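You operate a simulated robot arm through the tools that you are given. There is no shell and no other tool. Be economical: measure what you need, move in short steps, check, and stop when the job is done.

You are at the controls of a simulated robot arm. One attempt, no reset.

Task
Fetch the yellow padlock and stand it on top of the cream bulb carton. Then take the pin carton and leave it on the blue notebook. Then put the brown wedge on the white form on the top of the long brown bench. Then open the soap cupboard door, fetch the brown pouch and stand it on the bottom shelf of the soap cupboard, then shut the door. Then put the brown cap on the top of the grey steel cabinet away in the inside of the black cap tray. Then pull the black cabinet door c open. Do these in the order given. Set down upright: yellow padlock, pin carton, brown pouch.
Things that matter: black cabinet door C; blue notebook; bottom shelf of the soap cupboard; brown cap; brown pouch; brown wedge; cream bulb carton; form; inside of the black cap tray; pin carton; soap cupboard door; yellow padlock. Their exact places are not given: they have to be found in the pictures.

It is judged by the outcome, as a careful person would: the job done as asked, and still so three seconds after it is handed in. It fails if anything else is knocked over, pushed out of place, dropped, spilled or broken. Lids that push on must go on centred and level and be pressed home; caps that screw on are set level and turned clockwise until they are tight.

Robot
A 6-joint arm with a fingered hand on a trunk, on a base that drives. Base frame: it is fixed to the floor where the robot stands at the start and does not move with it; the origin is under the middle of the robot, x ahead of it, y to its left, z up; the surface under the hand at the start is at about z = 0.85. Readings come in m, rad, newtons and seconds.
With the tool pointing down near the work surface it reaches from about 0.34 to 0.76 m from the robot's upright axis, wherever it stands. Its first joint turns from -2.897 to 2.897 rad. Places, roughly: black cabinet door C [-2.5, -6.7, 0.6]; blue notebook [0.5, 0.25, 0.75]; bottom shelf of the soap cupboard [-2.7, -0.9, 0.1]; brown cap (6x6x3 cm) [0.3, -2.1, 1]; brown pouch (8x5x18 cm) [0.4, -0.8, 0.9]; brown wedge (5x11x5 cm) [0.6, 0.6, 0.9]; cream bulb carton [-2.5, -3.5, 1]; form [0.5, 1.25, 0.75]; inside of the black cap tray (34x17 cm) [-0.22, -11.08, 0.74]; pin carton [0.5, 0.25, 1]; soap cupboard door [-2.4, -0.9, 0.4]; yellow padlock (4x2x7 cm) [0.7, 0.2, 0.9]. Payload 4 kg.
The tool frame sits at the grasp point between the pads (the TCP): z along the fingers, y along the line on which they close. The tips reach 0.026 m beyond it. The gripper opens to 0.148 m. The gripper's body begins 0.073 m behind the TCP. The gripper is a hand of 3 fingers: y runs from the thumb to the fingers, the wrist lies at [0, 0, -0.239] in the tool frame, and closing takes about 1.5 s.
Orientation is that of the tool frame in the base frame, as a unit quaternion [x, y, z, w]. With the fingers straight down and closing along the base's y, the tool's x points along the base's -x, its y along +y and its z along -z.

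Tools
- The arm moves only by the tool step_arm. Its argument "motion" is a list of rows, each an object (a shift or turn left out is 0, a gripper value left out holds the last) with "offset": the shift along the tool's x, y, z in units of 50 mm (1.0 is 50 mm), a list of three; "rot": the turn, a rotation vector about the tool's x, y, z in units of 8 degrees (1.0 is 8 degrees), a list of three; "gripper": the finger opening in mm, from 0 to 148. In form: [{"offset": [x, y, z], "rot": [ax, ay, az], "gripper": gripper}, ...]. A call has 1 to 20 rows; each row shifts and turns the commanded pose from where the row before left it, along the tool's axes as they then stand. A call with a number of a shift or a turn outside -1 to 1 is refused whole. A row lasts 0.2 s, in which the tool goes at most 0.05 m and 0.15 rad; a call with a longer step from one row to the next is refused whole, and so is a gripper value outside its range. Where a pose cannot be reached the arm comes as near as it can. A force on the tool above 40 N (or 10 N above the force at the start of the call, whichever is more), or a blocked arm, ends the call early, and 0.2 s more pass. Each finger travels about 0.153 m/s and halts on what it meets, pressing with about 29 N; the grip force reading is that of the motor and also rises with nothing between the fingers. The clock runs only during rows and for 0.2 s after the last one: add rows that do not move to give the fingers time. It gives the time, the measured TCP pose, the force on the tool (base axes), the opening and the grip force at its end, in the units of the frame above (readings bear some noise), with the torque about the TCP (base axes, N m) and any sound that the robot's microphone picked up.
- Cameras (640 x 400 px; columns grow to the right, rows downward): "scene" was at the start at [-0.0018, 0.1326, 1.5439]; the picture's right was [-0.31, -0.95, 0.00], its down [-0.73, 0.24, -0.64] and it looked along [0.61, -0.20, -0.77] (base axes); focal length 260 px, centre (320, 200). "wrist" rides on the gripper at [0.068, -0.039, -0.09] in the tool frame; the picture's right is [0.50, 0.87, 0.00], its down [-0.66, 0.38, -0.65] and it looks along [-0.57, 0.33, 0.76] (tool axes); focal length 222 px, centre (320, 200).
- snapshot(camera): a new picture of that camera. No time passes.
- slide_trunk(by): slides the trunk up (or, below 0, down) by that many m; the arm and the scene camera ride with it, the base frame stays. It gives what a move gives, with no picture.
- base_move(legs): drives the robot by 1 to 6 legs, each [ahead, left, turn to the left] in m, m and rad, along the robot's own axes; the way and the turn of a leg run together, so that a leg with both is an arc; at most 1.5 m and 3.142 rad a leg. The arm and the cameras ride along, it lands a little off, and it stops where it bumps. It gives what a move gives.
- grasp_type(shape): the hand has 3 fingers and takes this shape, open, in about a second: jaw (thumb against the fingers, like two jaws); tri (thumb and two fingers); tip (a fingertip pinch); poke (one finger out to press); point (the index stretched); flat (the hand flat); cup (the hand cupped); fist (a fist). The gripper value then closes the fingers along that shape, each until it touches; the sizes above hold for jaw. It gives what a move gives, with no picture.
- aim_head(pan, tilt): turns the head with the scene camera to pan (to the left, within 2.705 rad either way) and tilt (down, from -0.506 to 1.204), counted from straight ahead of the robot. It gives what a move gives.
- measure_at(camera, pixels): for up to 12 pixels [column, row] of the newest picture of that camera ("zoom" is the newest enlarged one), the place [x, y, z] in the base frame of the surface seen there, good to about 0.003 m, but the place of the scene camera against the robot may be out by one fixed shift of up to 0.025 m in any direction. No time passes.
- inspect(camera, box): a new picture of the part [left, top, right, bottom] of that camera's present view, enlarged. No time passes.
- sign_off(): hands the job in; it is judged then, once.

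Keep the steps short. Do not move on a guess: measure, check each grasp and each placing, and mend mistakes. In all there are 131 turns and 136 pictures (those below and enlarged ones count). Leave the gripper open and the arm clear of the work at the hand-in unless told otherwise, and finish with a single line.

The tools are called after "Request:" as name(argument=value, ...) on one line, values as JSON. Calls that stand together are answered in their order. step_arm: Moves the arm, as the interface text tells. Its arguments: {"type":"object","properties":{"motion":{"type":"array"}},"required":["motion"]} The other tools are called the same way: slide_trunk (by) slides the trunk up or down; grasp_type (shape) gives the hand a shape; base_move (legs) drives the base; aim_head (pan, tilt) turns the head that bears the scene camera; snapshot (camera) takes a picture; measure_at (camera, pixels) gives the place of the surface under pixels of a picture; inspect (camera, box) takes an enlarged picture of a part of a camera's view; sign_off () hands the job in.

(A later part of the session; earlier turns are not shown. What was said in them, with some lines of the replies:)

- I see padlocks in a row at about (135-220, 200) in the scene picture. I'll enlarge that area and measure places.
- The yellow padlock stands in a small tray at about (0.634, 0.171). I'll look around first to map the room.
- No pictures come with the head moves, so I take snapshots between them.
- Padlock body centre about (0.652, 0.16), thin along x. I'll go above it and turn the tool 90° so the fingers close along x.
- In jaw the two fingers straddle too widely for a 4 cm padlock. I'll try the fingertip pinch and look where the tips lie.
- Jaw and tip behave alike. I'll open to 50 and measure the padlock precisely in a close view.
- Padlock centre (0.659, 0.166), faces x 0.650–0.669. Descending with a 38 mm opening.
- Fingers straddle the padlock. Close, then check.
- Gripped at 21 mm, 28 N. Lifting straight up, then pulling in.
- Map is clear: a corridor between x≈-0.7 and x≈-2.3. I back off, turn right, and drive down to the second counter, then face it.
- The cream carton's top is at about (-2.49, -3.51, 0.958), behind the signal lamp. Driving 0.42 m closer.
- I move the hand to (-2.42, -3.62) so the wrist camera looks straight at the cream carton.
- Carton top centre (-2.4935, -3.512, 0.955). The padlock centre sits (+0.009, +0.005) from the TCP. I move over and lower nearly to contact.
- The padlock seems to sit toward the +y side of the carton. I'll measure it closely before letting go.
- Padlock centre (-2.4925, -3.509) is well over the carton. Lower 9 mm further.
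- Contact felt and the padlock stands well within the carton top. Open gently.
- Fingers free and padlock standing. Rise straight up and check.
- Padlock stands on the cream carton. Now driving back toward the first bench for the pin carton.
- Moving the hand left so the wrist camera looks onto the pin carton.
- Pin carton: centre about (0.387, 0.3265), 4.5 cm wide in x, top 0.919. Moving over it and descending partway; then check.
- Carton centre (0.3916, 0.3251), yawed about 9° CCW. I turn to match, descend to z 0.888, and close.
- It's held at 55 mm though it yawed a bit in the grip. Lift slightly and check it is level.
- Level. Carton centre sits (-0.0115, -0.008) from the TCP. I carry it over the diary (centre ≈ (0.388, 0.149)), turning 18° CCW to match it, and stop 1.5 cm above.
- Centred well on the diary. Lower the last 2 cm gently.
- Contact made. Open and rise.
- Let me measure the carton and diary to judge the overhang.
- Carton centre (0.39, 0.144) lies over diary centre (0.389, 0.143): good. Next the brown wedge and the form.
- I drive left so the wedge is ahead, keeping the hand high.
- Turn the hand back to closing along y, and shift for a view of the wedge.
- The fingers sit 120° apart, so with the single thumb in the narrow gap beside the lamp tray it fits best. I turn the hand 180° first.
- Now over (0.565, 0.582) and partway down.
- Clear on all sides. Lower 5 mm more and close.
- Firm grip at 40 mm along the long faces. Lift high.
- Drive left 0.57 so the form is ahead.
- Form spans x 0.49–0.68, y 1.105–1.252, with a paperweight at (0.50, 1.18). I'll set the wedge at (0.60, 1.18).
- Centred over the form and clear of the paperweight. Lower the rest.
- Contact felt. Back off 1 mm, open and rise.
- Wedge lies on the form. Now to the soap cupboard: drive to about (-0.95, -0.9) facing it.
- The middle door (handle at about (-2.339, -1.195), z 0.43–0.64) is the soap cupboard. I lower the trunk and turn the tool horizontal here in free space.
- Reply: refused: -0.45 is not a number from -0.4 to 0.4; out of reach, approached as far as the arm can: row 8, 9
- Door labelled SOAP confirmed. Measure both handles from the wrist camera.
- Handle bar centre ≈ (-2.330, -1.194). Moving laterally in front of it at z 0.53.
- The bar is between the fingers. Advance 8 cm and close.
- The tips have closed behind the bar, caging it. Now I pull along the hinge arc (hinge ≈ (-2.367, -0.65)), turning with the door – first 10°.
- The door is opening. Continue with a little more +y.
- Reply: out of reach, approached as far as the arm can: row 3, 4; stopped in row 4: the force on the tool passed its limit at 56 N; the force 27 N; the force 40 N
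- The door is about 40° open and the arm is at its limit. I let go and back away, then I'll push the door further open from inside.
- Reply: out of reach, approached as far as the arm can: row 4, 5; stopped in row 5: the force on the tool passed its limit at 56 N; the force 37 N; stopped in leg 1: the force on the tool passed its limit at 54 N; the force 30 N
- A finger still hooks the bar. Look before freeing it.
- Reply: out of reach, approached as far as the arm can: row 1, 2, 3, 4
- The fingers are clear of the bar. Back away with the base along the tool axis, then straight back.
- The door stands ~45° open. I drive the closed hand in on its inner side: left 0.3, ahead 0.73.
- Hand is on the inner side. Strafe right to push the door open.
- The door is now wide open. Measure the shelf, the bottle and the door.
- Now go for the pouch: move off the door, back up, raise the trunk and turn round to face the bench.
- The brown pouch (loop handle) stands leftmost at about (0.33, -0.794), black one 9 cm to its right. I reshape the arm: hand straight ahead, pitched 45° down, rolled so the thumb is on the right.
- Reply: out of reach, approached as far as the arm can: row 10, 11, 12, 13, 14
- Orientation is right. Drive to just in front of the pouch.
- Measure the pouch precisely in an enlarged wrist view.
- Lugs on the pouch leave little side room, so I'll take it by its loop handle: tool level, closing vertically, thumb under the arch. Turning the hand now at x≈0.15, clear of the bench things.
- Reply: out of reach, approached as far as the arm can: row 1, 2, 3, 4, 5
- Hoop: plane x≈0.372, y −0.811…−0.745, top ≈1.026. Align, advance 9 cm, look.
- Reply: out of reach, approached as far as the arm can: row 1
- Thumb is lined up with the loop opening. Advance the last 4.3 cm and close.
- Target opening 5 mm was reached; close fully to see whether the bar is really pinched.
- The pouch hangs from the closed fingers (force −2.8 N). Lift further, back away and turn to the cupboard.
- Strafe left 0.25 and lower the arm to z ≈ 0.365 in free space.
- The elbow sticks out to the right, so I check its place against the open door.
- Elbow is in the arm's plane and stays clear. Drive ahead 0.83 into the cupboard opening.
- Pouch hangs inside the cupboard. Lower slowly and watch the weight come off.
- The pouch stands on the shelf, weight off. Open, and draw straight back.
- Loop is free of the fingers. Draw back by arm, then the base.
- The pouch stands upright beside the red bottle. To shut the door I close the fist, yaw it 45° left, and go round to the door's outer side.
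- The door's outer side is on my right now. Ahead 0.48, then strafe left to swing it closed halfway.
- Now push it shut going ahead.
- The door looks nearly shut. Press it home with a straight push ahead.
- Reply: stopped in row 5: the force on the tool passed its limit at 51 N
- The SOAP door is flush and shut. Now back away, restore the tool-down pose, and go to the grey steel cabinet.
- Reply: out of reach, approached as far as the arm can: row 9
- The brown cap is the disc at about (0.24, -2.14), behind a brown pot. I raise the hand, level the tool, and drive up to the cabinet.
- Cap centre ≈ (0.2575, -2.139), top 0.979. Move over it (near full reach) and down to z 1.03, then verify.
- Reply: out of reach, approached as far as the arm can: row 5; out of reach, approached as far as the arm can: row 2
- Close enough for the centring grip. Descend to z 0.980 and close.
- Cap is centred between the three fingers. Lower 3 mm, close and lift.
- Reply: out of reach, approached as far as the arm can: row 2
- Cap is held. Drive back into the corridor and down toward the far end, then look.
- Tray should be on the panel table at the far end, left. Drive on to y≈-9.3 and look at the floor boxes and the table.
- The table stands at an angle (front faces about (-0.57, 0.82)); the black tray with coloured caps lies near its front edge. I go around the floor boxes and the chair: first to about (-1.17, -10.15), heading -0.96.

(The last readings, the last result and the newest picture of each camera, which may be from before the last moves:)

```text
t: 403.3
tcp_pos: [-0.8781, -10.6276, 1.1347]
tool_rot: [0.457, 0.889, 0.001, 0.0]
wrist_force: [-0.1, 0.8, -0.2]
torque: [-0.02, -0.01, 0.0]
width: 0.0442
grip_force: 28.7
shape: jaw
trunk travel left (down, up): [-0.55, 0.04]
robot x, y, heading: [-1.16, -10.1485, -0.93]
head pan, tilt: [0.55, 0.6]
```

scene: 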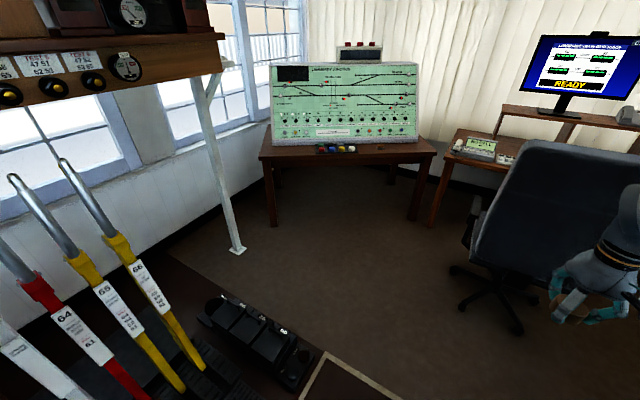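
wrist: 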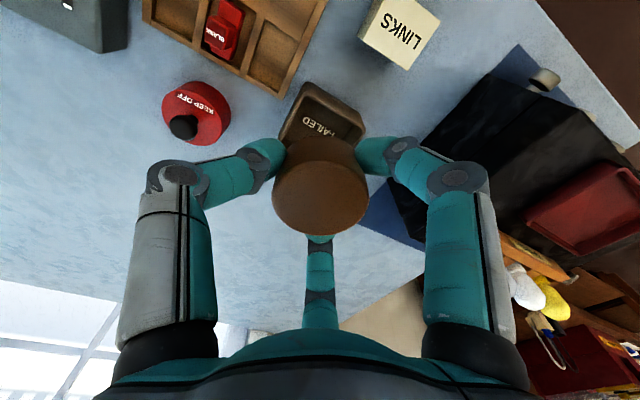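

Request:
base_move(legs=[[0.5, 0, 0], [0.165, 0.222, -0.03]])

Request:
snapshot(camera="wrist")

```text
t: 407.9
tcp_pos: [-0.3085, -11.0478, 1.136]
tool_rot: [0.47, 0.882, 0.0, 0.0]
wrist_force: [-0.1, -0.1, 0.6]
torque: [-0.04, 0.03, 0.02]
width: 0.0445
grip_force: 28.9
shape: jaw
trunk travel left (down, up): [-0.55, 0.04]
robot x, y, heading: [-0.5664, -10.5667, -0.96]
head pan, tilt: [0.55, 0.6]
```

```text
11 pictures are left
```

wrist: 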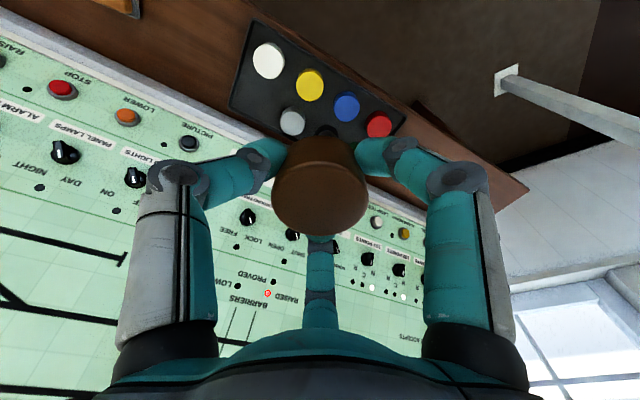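

The empty place is behind the white cap, at about pixel (251, 97). Measure the grid.

Request:
measure_at(camera="wrist", pixels=[[268, 58], [309, 83], [347, 105], [377, 122], [292, 120], [250, 97], [240, 106], [255, 30], [285, 65], [235, 125], [262, 100], [245, 85]])

Request:
inspect(camera="wrist", box=[200, 10, 420, 150])

```text
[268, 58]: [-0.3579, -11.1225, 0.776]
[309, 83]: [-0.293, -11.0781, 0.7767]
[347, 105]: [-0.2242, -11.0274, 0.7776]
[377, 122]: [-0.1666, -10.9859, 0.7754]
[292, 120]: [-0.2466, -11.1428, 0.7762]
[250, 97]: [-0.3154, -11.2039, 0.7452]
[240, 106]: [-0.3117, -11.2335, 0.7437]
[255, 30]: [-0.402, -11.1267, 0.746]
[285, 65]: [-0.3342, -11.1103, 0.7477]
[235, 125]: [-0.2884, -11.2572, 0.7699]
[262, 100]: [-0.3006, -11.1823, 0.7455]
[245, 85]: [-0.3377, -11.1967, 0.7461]
```

```text
2.86 times, centred on (310, 80) of wrist
```

zoom: 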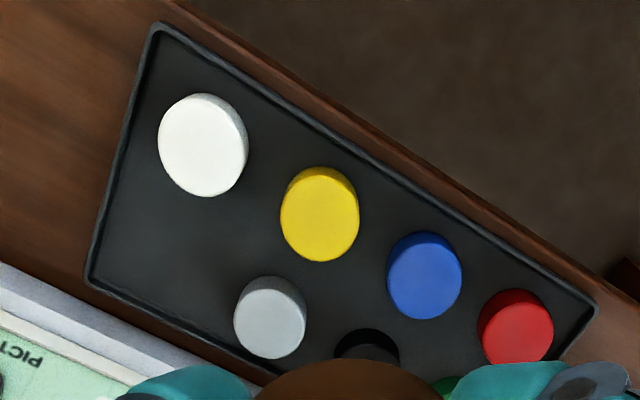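

Empty slot centre (-0.312, -11.187), tray floor 0.746. Move over it and descend to 3 cm above the floor of the tray.

Request:
step_arm(motion=[{"offset": [-0.723, -0.538, 0]}, {"offset": [-0.723, -0.538, 0]}, {"offset": [-0.723, -0.538, 0]}, {"offset": [0, 0, 0.95]}, {"offset": [0, 0, 0.95]}, {"offset": [0, 0, 0.95]}, {"offset": [0, 0, 0.95]}, {"offset": [0, 0, 0.95]}, {"offset": [0, 0, 0.95]}, {"offset": [0, 0, 0.8]}, {}])

Request:
snapshot(camera="wrist")

```text
t: 410.3
tcp_pos: [-0.3159, -11.1828, 0.811]
tool_rot: [0.47, 0.882, 0.0, 0.0]
wrist_force: [-0.3, 0.2, 0.0]
torque: [0.01, -0.01, -0.02]
width: 0.0441
grip_force: 29.2
shape: jaw
trunk travel left (down, up): [-0.55, 0.04]
robot x, y, heading: [-0.5721, -10.563, -0.964]
head pan, tilt: [0.55, 0.6]
```

```text
9 pictures are left
```

wrist: 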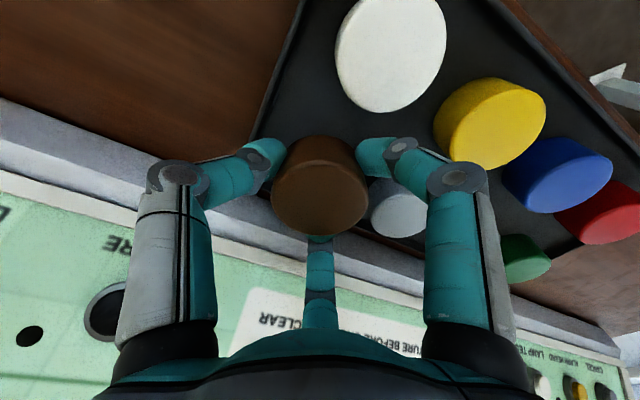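

Well placed. Lower to contact.

Request:
step_arm(motion=[{"offset": [0, 0, 0.4]}, {"offset": [0, 0, 0.2]}, {"offset": [0, 0, 0.08]}, {"offset": [0, 0, 0.04]}, {}])

```text
t: 411.5
tcp_pos: [-0.3147, -11.183, 0.7739]
tool_rot: [0.47, 0.883, 0.0, 0.0]
wrist_force: [0.1, -0.4, -0.3]
torque: [0.0, 0.01, 0.01]
width: 0.0443
grip_force: 28.6
shape: jaw
trunk travel left (down, up): [-0.55, 0.04]
robot x, y, heading: [-0.5702, -10.5628, -0.963]
head pan, tilt: [0.55, 0.6]
```

Request:
step_arm(motion=[{"offset": [0, 0, 0.03]}, {"offset": [0, 0, 0.02]}, {}])

```text
t: 412.3
tcp_pos: [-0.3143, -11.1828, 0.7721]
tool_rot: [0.47, 0.882, 0.0, 0.001]
wrist_force: [0.2, 0.0, -0.2]
torque: [-0.02, 0.03, -0.03]
width: 0.044
grip_force: 28.8
shape: jaw
trunk travel left (down, up): [-0.55, 0.04]
robot x, y, heading: [-0.5683, -10.5653, -0.961]
head pan, tilt: [0.55, 0.6]
```

Request:
step_arm(motion=[{"offset": [0, 0, 0.03]}, {"offset": [0, 0, 0.02]}, {}])

```text
t: 413.1
tcp_pos: [-0.3161, -11.1841, 0.7713]
tool_rot: [0.47, 0.883, -0.001, 0.003]
wrist_force: [-3.4, 0.7, 21.2]
torque: [0.04, 0.47, -0.02]
width: 0.0447
grip_force: 29.2
shape: jaw
trunk travel left (down, up): [-0.55, 0.04]
robot x, y, heading: [-0.5658, -10.563, -0.958]
head pan, tilt: [0.55, 0.6]
```

Contact. Back off 1 mm, open gently and rise.

Request:
step_arm(motion=[{"offset": [0, 0, -0.03]}, {"gripper": 50}, {"gripper": 56}, {"gripper": 62}, {}, {"offset": [0, 0, -0.4]}, {"offset": [0, 0, -0.8]}, {"offset": [0, 0, -0.9]}, {"offset": [0, 0, -0.9]}, {"offset": [0, 0, -0.9]}, {"offset": [0, 0, -0.9]}, {"offset": [0.4, 0, -0.8]}, {"offset": [0.8, 0, -0.5]}])

Request:
snapshot(camera="wrist")

```text
t: 415.9
tcp_pos: [-0.3491, -11.1302, 1.0759]
tool_rot: [0.47, 0.882, -0.001, 0.0]
wrist_force: [1.0, 0.7, 0.6]
torque: [0.03, -0.01, 0.0]
width: 0.0615
grip_force: 0.0
shape: jaw
trunk travel left (down, up): [-0.55, 0.04]
robot x, y, heading: [-0.5716, -10.565, -0.959]
head pan, tilt: [0.55, 0.6]
```

```text
8 pictures are left
```

wrist: 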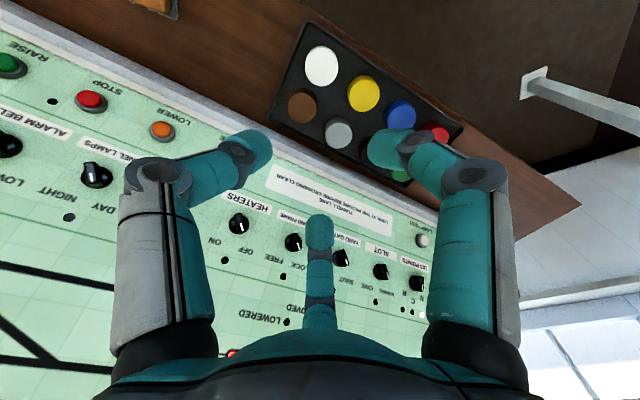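

The brown cap sits in the tray's free place. Now retrace the way and go to the black cabinet.

Request:
base_move(legs=[[-0.165, -0.222, 0], [-0.5, 0, 0], [-0.813, 0.338, 0], [0, 0, 2.531], [1.5, 0, 0], [0.95, 0, 0]])

Request:
base_move(legs=[[0, 0, 1.571]])

Request:
aim_head(pan=0.1, tilt=0.6)

Request:
snapshot(camera="scene")

```text
t: 442.1
tcp_pos: [-1.1318, -6.2328, 1.0756]
tool_rot: [-0.698, 0.716, 0.0, 0.0]
wrist_force: [0.5, 0.3, -0.2]
torque: [0.02, -0.01, 0.01]
width: 0.0615
grip_force: 0.0
shape: jaw
trunk travel left (down, up): [-0.55, 0.04]
robot x, y, heading: [-1.2812, -6.8263, 1.558]
head pan, tilt: [0.55, 0.6]
```

```text
t: 446.3
tcp_pos: [-1.8715, -6.6672, 1.0754]
tool_rot: [1.0, -0.02, -0.001, 0.0]
wrist_force: [0.5, -0.4, -0.5]
torque: [-0.04, -0.02, 0.02]
width: 0.0617
grip_force: 0.0
shape: jaw
trunk travel left (down, up): [-0.55, 0.04]
robot x, y, heading: [-1.2812, -6.8236, 3.122]
head pan, tilt: [0.55, 0.6]
```

```text
t: 447.2
tcp_pos: [-1.8723, -6.6667, 1.0764]
tool_rot: [1.0, -0.019, -0.001, 0.0]
wrist_force: [-0.5, 0.1, 0.0]
torque: [-0.02, 0.04, 0.05]
width: 0.0619
grip_force: 0.1
shape: jaw
trunk travel left (down, up): [-0.55, 0.04]
robot x, y, heading: [-1.2815, -6.8238, 3.118]
head pan, tilt: [0.099, 0.6]
```

```text
7 pictures are left
```

scene: 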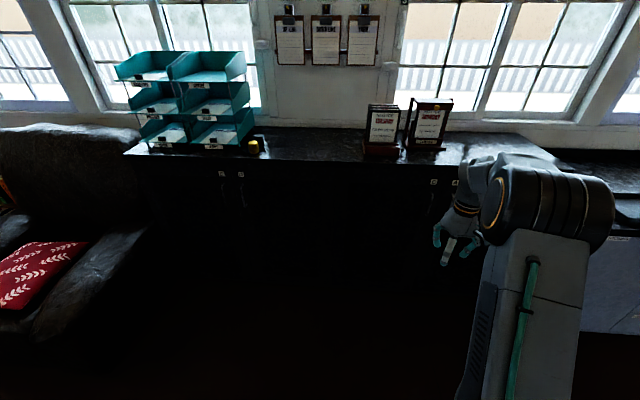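

Request:
inspect(camera="scene", box=[200, 155, 480, 255])

Request:
measure_at(camera="scene", pixels=[[222, 174], [240, 174], [434, 182], [455, 182], [432, 200], [431, 210], [242, 195], [222, 195], [340, 250], [400, 250], [450, 290], [340, 165]])

```text
2.29 times, centred on (340, 205) of scene
```

zoom: 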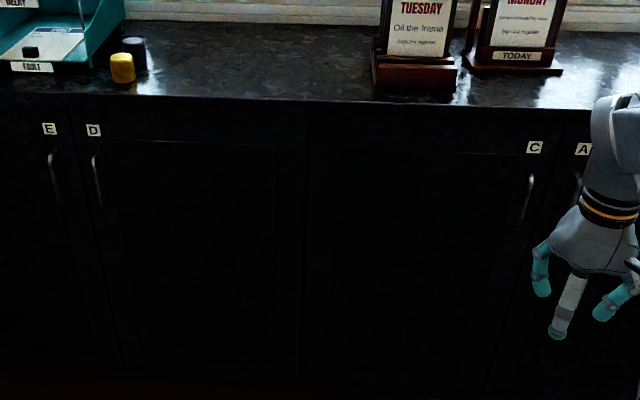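

```text
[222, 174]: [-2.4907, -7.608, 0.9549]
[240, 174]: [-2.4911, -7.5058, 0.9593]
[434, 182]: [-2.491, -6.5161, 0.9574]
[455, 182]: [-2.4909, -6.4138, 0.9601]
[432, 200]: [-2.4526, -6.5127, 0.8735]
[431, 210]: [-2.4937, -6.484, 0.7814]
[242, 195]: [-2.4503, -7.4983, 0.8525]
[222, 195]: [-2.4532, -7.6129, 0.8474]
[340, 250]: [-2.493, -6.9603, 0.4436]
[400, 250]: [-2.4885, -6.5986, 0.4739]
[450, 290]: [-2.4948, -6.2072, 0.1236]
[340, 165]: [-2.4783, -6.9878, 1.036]
```

Door C's handle is at about (-2.438, -6.513), z 0.79–0.91, hinged at y≈-6.99. I level the tool, set height, and drive in front of it.

Request:
step_arm(motion=[{"rot": [0, -0.9375, 0]}, {"rot": [0, -0.9375, 0]}, {"rot": [0, -0.9375, 0]}, {"rot": [0, -0.9375, 0]}, {"rot": [0, -0.9375, 0]}, {"rot": [0, -0.9375, 0]}, {"rot": [0, -0.9375, 0]}, {"rot": [0, -0.9375, 0]}, {"rot": [0, -0.9375, 0]}, {"rot": [0, -0.9375, 0]}, {"rot": [0, -0.9375, 0]}, {"rot": [0, -0.9375, 0]}, {}])

Request:
slide_trunk(by=-0.23)

Request:
base_move(legs=[[0.17, -0.27, 0.02]])

```text
t: 450.0
tcp_pos: [-1.8741, -6.6134, 1.1194]
tool_rot: [0.907, -0.073, -0.393, -0.13]
wrist_force: [0.2, 0.5, 0.2]
torque: [0.0, 0.02, -0.02]
width: 0.062
grip_force: 0.1
shape: jaw
out of reach, approached as far as the arm can: row 6, 7, 8, 9, 10, 11, 12
trunk travel left (down, up): [-0.55, 0.04]
robot x, y, heading: [-1.2805, -6.8259, 3.118]
head pan, tilt: [0.099, 0.6]
```

```text
t: 452.4
tcp_pos: [-1.874, -6.6124, 0.8884]
tool_rot: [0.907, -0.072, -0.393, -0.13]
wrist_force: [-0.4, -0.4, -0.6]
torque: [0.01, -0.01, 0.02]
width: 0.0621
grip_force: 0.0
shape: jaw
trunk travel left (down, up): [-0.32, 0.27]
robot x, y, heading: [-1.285, -6.8288, 3.115]
head pan, tilt: [0.099, 0.6]
```

```text
t: 454.6
tcp_pos: [-2.0429, -6.3507, 0.889]
tool_rot: [0.908, -0.063, -0.395, -0.126]
wrist_force: [0.5, 0.5, 0.0]
torque: [0.0, -0.01, -0.01]
width: 0.0619
grip_force: 0.0
shape: jaw
trunk travel left (down, up): [-0.32, 0.27]
robot x, y, heading: [-1.4443, -6.5511, 3.138]
head pan, tilt: [0.099, 0.6]
```

The pitch got stuck half way with the hand far to the right. Bring the hand to the middle and see.

Request:
step_arm(motion=[{"offset": [0, 0.8, 0]}, {"offset": [0, 0.8, 0]}, {"offset": [0, 0.8, 0]}, {"offset": [0, 0.8, 0]}, {}])

```text
t: 455.8
tcp_pos: [-2.0747, -6.5021, 0.8579]
tool_rot: [0.908, -0.063, -0.395, -0.126]
wrist_force: [0.5, -0.2, -0.6]
torque: [0.0, -0.04, 0.01]
width: 0.062
grip_force: 0.1
shape: jaw
trunk travel left (down, up): [-0.32, 0.27]
robot x, y, heading: [-1.447, -6.5467, 3.142]
head pan, tilt: [0.099, 0.6]
```

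The command holds at 45°. I extend 8 cm ahead and then apply the remaining computed rotation.

Request:
step_arm(motion=[{"offset": [-0.544, 0.171, 0.56]}, {"offset": [-0.544, 0.171, 0.56]}, {"rot": [-0.327, -0.889, 0.108]}, {"rot": [-0.327, -0.889, 0.108]}, {"rot": [-0.327, -0.889, 0.108]}, {"rot": [-0.327, -0.889, 0.108]}, {"rot": [-0.327, -0.889, 0.108]}, {"rot": [-0.327, -0.889, 0.108]}, {}])

```text
t: 457.8
tcp_pos: [-2.156, -6.5033, 0.8603]
tool_rot: [0.708, 0.001, -0.706, 0.0]
wrist_force: [-0.1, 0.1, -0.1]
torque: [0.02, -0.01, -0.02]
width: 0.0621
grip_force: 0.1
shape: jaw
trunk travel left (down, up): [-0.32, 0.27]
robot x, y, heading: [-1.4508, -6.5464, 3.14]
head pan, tilt: [0.099, 0.6]
```

Level now. Drive 0.14 ahead and check the handle in the wrist camera.

Request:
base_move(legs=[[0.14, 0, 0]])

Request:
snapshot(camera="wrist")

```text
t: 459.1
tcp_pos: [-2.2966, -6.5016, 0.8589]
tool_rot: [0.707, 0.0, -0.707, -0.001]
wrist_force: [0.4, 0.1, -0.8]
torque: [0.0, -0.02, -0.01]
width: 0.0621
grip_force: 0.1
shape: jaw
trunk travel left (down, up): [-0.32, 0.27]
robot x, y, heading: [-1.5866, -6.5493, 3.139]
head pan, tilt: [0.099, 0.6]
```

```text
5 pictures are left
```

wrist: 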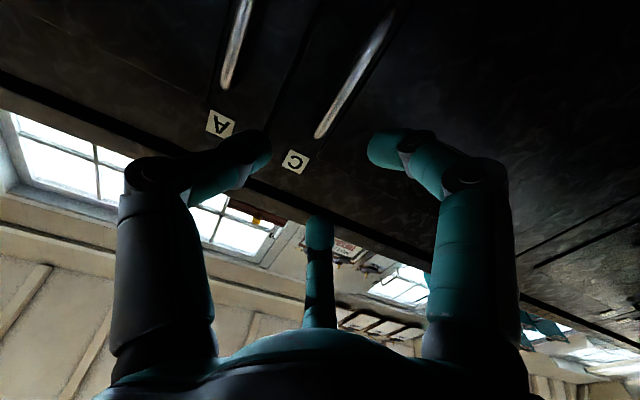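

Request:
measure_at(camera="wrist", pixels=[[320, 132], [335, 108], [355, 75], [372, 45], [385, 22], [295, 160], [225, 85], [300, 110]])

```text
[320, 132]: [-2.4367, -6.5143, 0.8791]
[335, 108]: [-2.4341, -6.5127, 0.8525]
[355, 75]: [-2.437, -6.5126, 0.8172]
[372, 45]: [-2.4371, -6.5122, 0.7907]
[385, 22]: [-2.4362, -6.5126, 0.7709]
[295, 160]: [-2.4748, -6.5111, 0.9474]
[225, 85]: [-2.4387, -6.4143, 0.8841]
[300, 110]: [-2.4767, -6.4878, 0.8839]
```

Handle bar at (-2.4365, -6.5127), z 0.76–0.885. Align and advance.

Request:
step_arm(motion=[{"offset": [0.68, 0.23, 0], "gripper": 52}, {"offset": [0, 0, 0.8]}, {"offset": [0, 0, 0.8]}, {"offset": [0, 0, 0.7]}, {"offset": [0, 0, 0.4]}, {"offset": [0, 0, 0.17]}, {}])

```text
t: 460.7
tcp_pos: [-2.4419, -6.5115, 0.8254]
tool_rot: [0.708, 0.001, -0.707, 0.0]
wrist_force: [0.0, 0.6, 0.3]
torque: [-0.01, 0.0, 0.0]
width: 0.0523
grip_force: 0.1
shape: jaw
trunk travel left (down, up): [-0.32, 0.27]
robot x, y, heading: [-1.5858, -6.5507, 3.133]
head pan, tilt: [0.099, 0.6]
5 turns are left
```

Only five turns remain. Close on the bar and pull along the hinge arc in one go, then look.

Request:
step_arm(motion=[{"gripper": 25}, {"gripper": 0}, {"gripper": 0}, {"gripper": 0}, {"gripper": 0}])

Request:
step_arm(motion=[{"offset": [0, 0.056, -0.549], "rot": [0.4167, 0, 0]}, {"offset": [0, 0.056, -0.549], "rot": [0.4167, 0, 0]}, {"offset": [0, 0.06, -0.549], "rot": [0.4167, 0, 0]}, {"offset": [0, 0.07, -0.549], "rot": [0.4167, 0, 0]}, {"offset": [0, 0.07, -0.549], "rot": [0.4167, 0, 0]}, {"offset": [0, 0.06, -0.549], "rot": [0.4167, 0, 0]}, {"offset": [0, 0.06, -0.549], "rot": [0.4167, 0, 0]}, {"offset": [0, 0.06, -0.549], "rot": [0.4167, 0, 0]}, {"offset": [0, 0.06, -0.549], "rot": [0.4167, 0, 0]}, {"offset": [0, 0.06, -0.549], "rot": [0.4167, 0, 0]}, {"offset": [0, 0.06, -0.549], "rot": [0.4167, 0, 0]}, {"offset": [0, 0.06, -0.549], "rot": [0.4167, 0, 0]}, {}])

Request:
aim_head(pan=0.3, tilt=0.7)

Request:
snapshot(camera="scene")

```text
t: 461.9
tcp_pos: [-2.4402, -6.5119, 0.8265]
tool_rot: [0.708, 0.0, -0.706, -0.001]
wrist_force: [-0.4, 0.0, 0.7]
torque: [0.0, -0.06, -0.02]
width: 0.0001
grip_force: 29.3
shape: jaw
trunk travel left (down, up): [-0.32, 0.27]
robot x, y, heading: [-1.5887, -6.5469, 3.139]
head pan, tilt: [0.099, 0.6]
```

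```text
t: 464.7
tcp_pos: [-2.1436, -6.6468, 0.8252]
tool_rot: [0.665, -0.243, -0.664, -0.243]
wrist_force: [10.4, 12.1, -1.4]
torque: [-0.02, 0.01, -0.01]
width: 0.0002
grip_force: 29.0
shape: jaw
trunk travel left (down, up): [-0.32, 0.27]
robot x, y, heading: [-1.5883, -6.5512, 3.142]
head pan, tilt: [0.099, 0.6]
```

```text
t: 465.4
tcp_pos: [-2.1438, -6.648, 0.8244]
tool_rot: [0.665, -0.242, -0.664, -0.242]
wrist_force: [11.9, 12.8, -3.5]
torque: [-0.01, 0.03, 0.02]
width: 0.0003
grip_force: 28.7
shape: jaw
trunk travel left (down, up): [-0.32, 0.27]
robot x, y, heading: [-1.5891, -6.5455, 3.137]
head pan, tilt: [0.3, 0.7]
```

```text
4 pictures are left
4 turns are left
```

scene: 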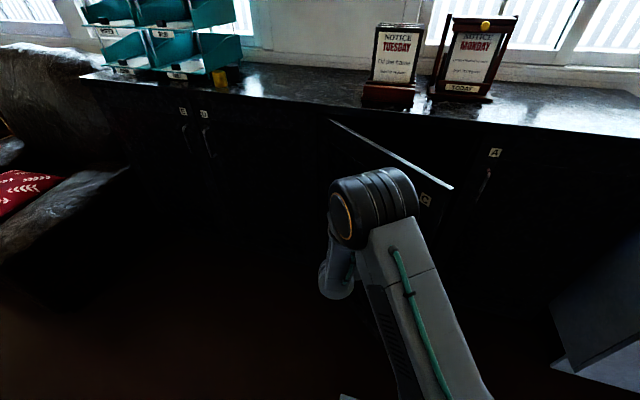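

The door is 40° open. Pull on to about 57°, then relax, open the hand wide and shift the fingers clear of the bar.

Request:
step_arm(motion=[{"offset": [0, -0.06, -0.549], "rot": [0.4167, 0, 0]}, {"offset": [0, 0.04, -0.549], "rot": [0.4167, 0, 0]}, {"offset": [0, 0.045, -0.549], "rot": [0.4167, 0, 0]}, {"offset": [0, 0.045, -0.549], "rot": [0.4167, 0, 0]}, {"offset": [0, 0.045, -0.549], "rot": [0.4167, 0, 0]}, {}])

Request:
step_arm(motion=[{"offset": [0, 0, 0.12], "gripper": 25}, {"gripper": 60}, {"gripper": 95}, {"gripper": 130}, {"gripper": 130}, {"gripper": 130}])

Request:
step_arm(motion=[{"offset": [0, 0.3, 0]}, {"offset": [0, 0.3, 0]}, {}])

Request:
snapshot(camera="wrist")

```text
t: 466.8
tcp_pos: [-2.0552, -6.7507, 0.8255]
tool_rot: [-0.622, 0.337, 0.622, 0.336]
wrist_force: [-0.3, 0.5, -0.3]
torque: [0.04, -0.01, 0.01]
width: 0.0001
grip_force: 28.9
shape: jaw
trunk travel left (down, up): [-0.32, 0.27]
robot x, y, heading: [-1.5849, -6.5488, 3.139]
head pan, tilt: [0.3, 0.7]
```

```text
t: 468.2
tcp_pos: [-2.0598, -6.7458, 0.8251]
tool_rot: [0.623, -0.335, -0.622, -0.336]
wrist_force: [0.7, -0.1, 0.2]
torque: [0.01, -0.03, -0.02]
width: 0.1297
grip_force: 0.0
shape: jaw
trunk travel left (down, up): [-0.32, 0.27]
robot x, y, heading: [-1.5875, -6.5488, 3.143]
head pan, tilt: [0.3, 0.7]
```

```text
t: 469.0
tcp_pos: [-2.0844, -6.7642, 0.8266]
tool_rot: [0.622, -0.336, -0.622, -0.337]
wrist_force: [-0.6, -0.7, 0.8]
torque: [-0.01, 0.01, -0.01]
width: 0.1299
grip_force: 0.1
shape: jaw
trunk travel left (down, up): [-0.32, 0.27]
robot x, y, heading: [-1.5905, -6.5468, 3.139]
head pan, tilt: [0.3, 0.7]
```

```text
3 pictures are left
3 turns are left
```

wrist: 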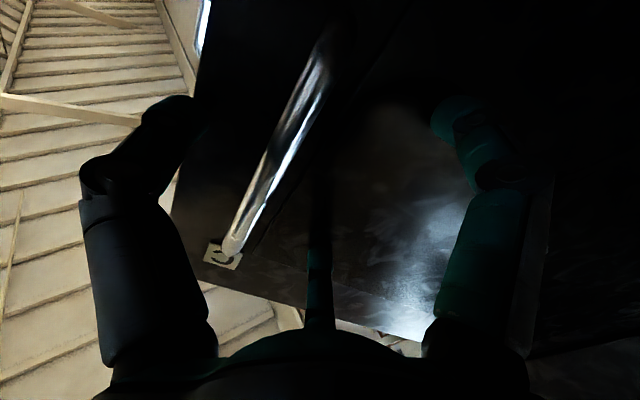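

The bar is free between thumb and fingers. Back off along the tool axis, then straight back, and look.

Request:
base_move(legs=[[-0.09, 0.134, 0], [-0.4, 0, 0]])

Request:
aim_head(pan=0.0, tilt=0.5)

Request:
snapshot(camera="scene")

```text
t: 472.6
tcp_pos: [-1.5921, -6.9012, 0.8255]
tool_rot: [0.623, -0.335, -0.622, -0.337]
wrist_force: [-0.6, 0.0, -1.0]
torque: [0.03, -0.05, 0.01]
width: 0.1301
grip_force: 0.1
shape: jaw
trunk travel left (down, up): [-0.32, 0.27]
robot x, y, heading: [-1.0982, -6.687, 3.14]
head pan, tilt: [0.3, 0.7]
```

```text
t: 473.4
tcp_pos: [-1.593, -6.9019, 0.8263]
tool_rot: [0.622, -0.335, -0.622, -0.337]
wrist_force: [0.0, 1.0, -0.3]
torque: [0.01, -0.01, -0.01]
width: 0.1296
grip_force: 0.0
shape: jaw
trunk travel left (down, up): [-0.32, 0.27]
robot x, y, heading: [-1.0971, -6.6823, 3.135]
head pan, tilt: [0.0, 0.499]
```

```text
2 pictures are left
2 turns are left
```

scene: 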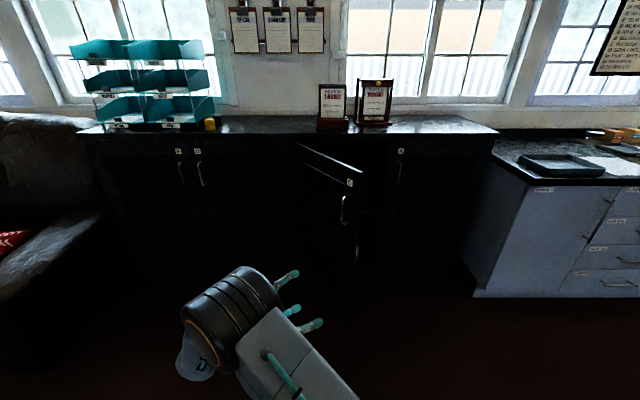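

Door C stands well open, the gripper is open and the arm is clear. Handing in.

Request:
sign_off()

```text
The job is handed in.
```

All six tasks are done in the order given, checked by pictures: padlock on the bulb carton, pins on the blue notebook, wedge on the form, pouch on the bottom shelf with the soap door shut, brown cap in the black tray, and black door C open about 57°.
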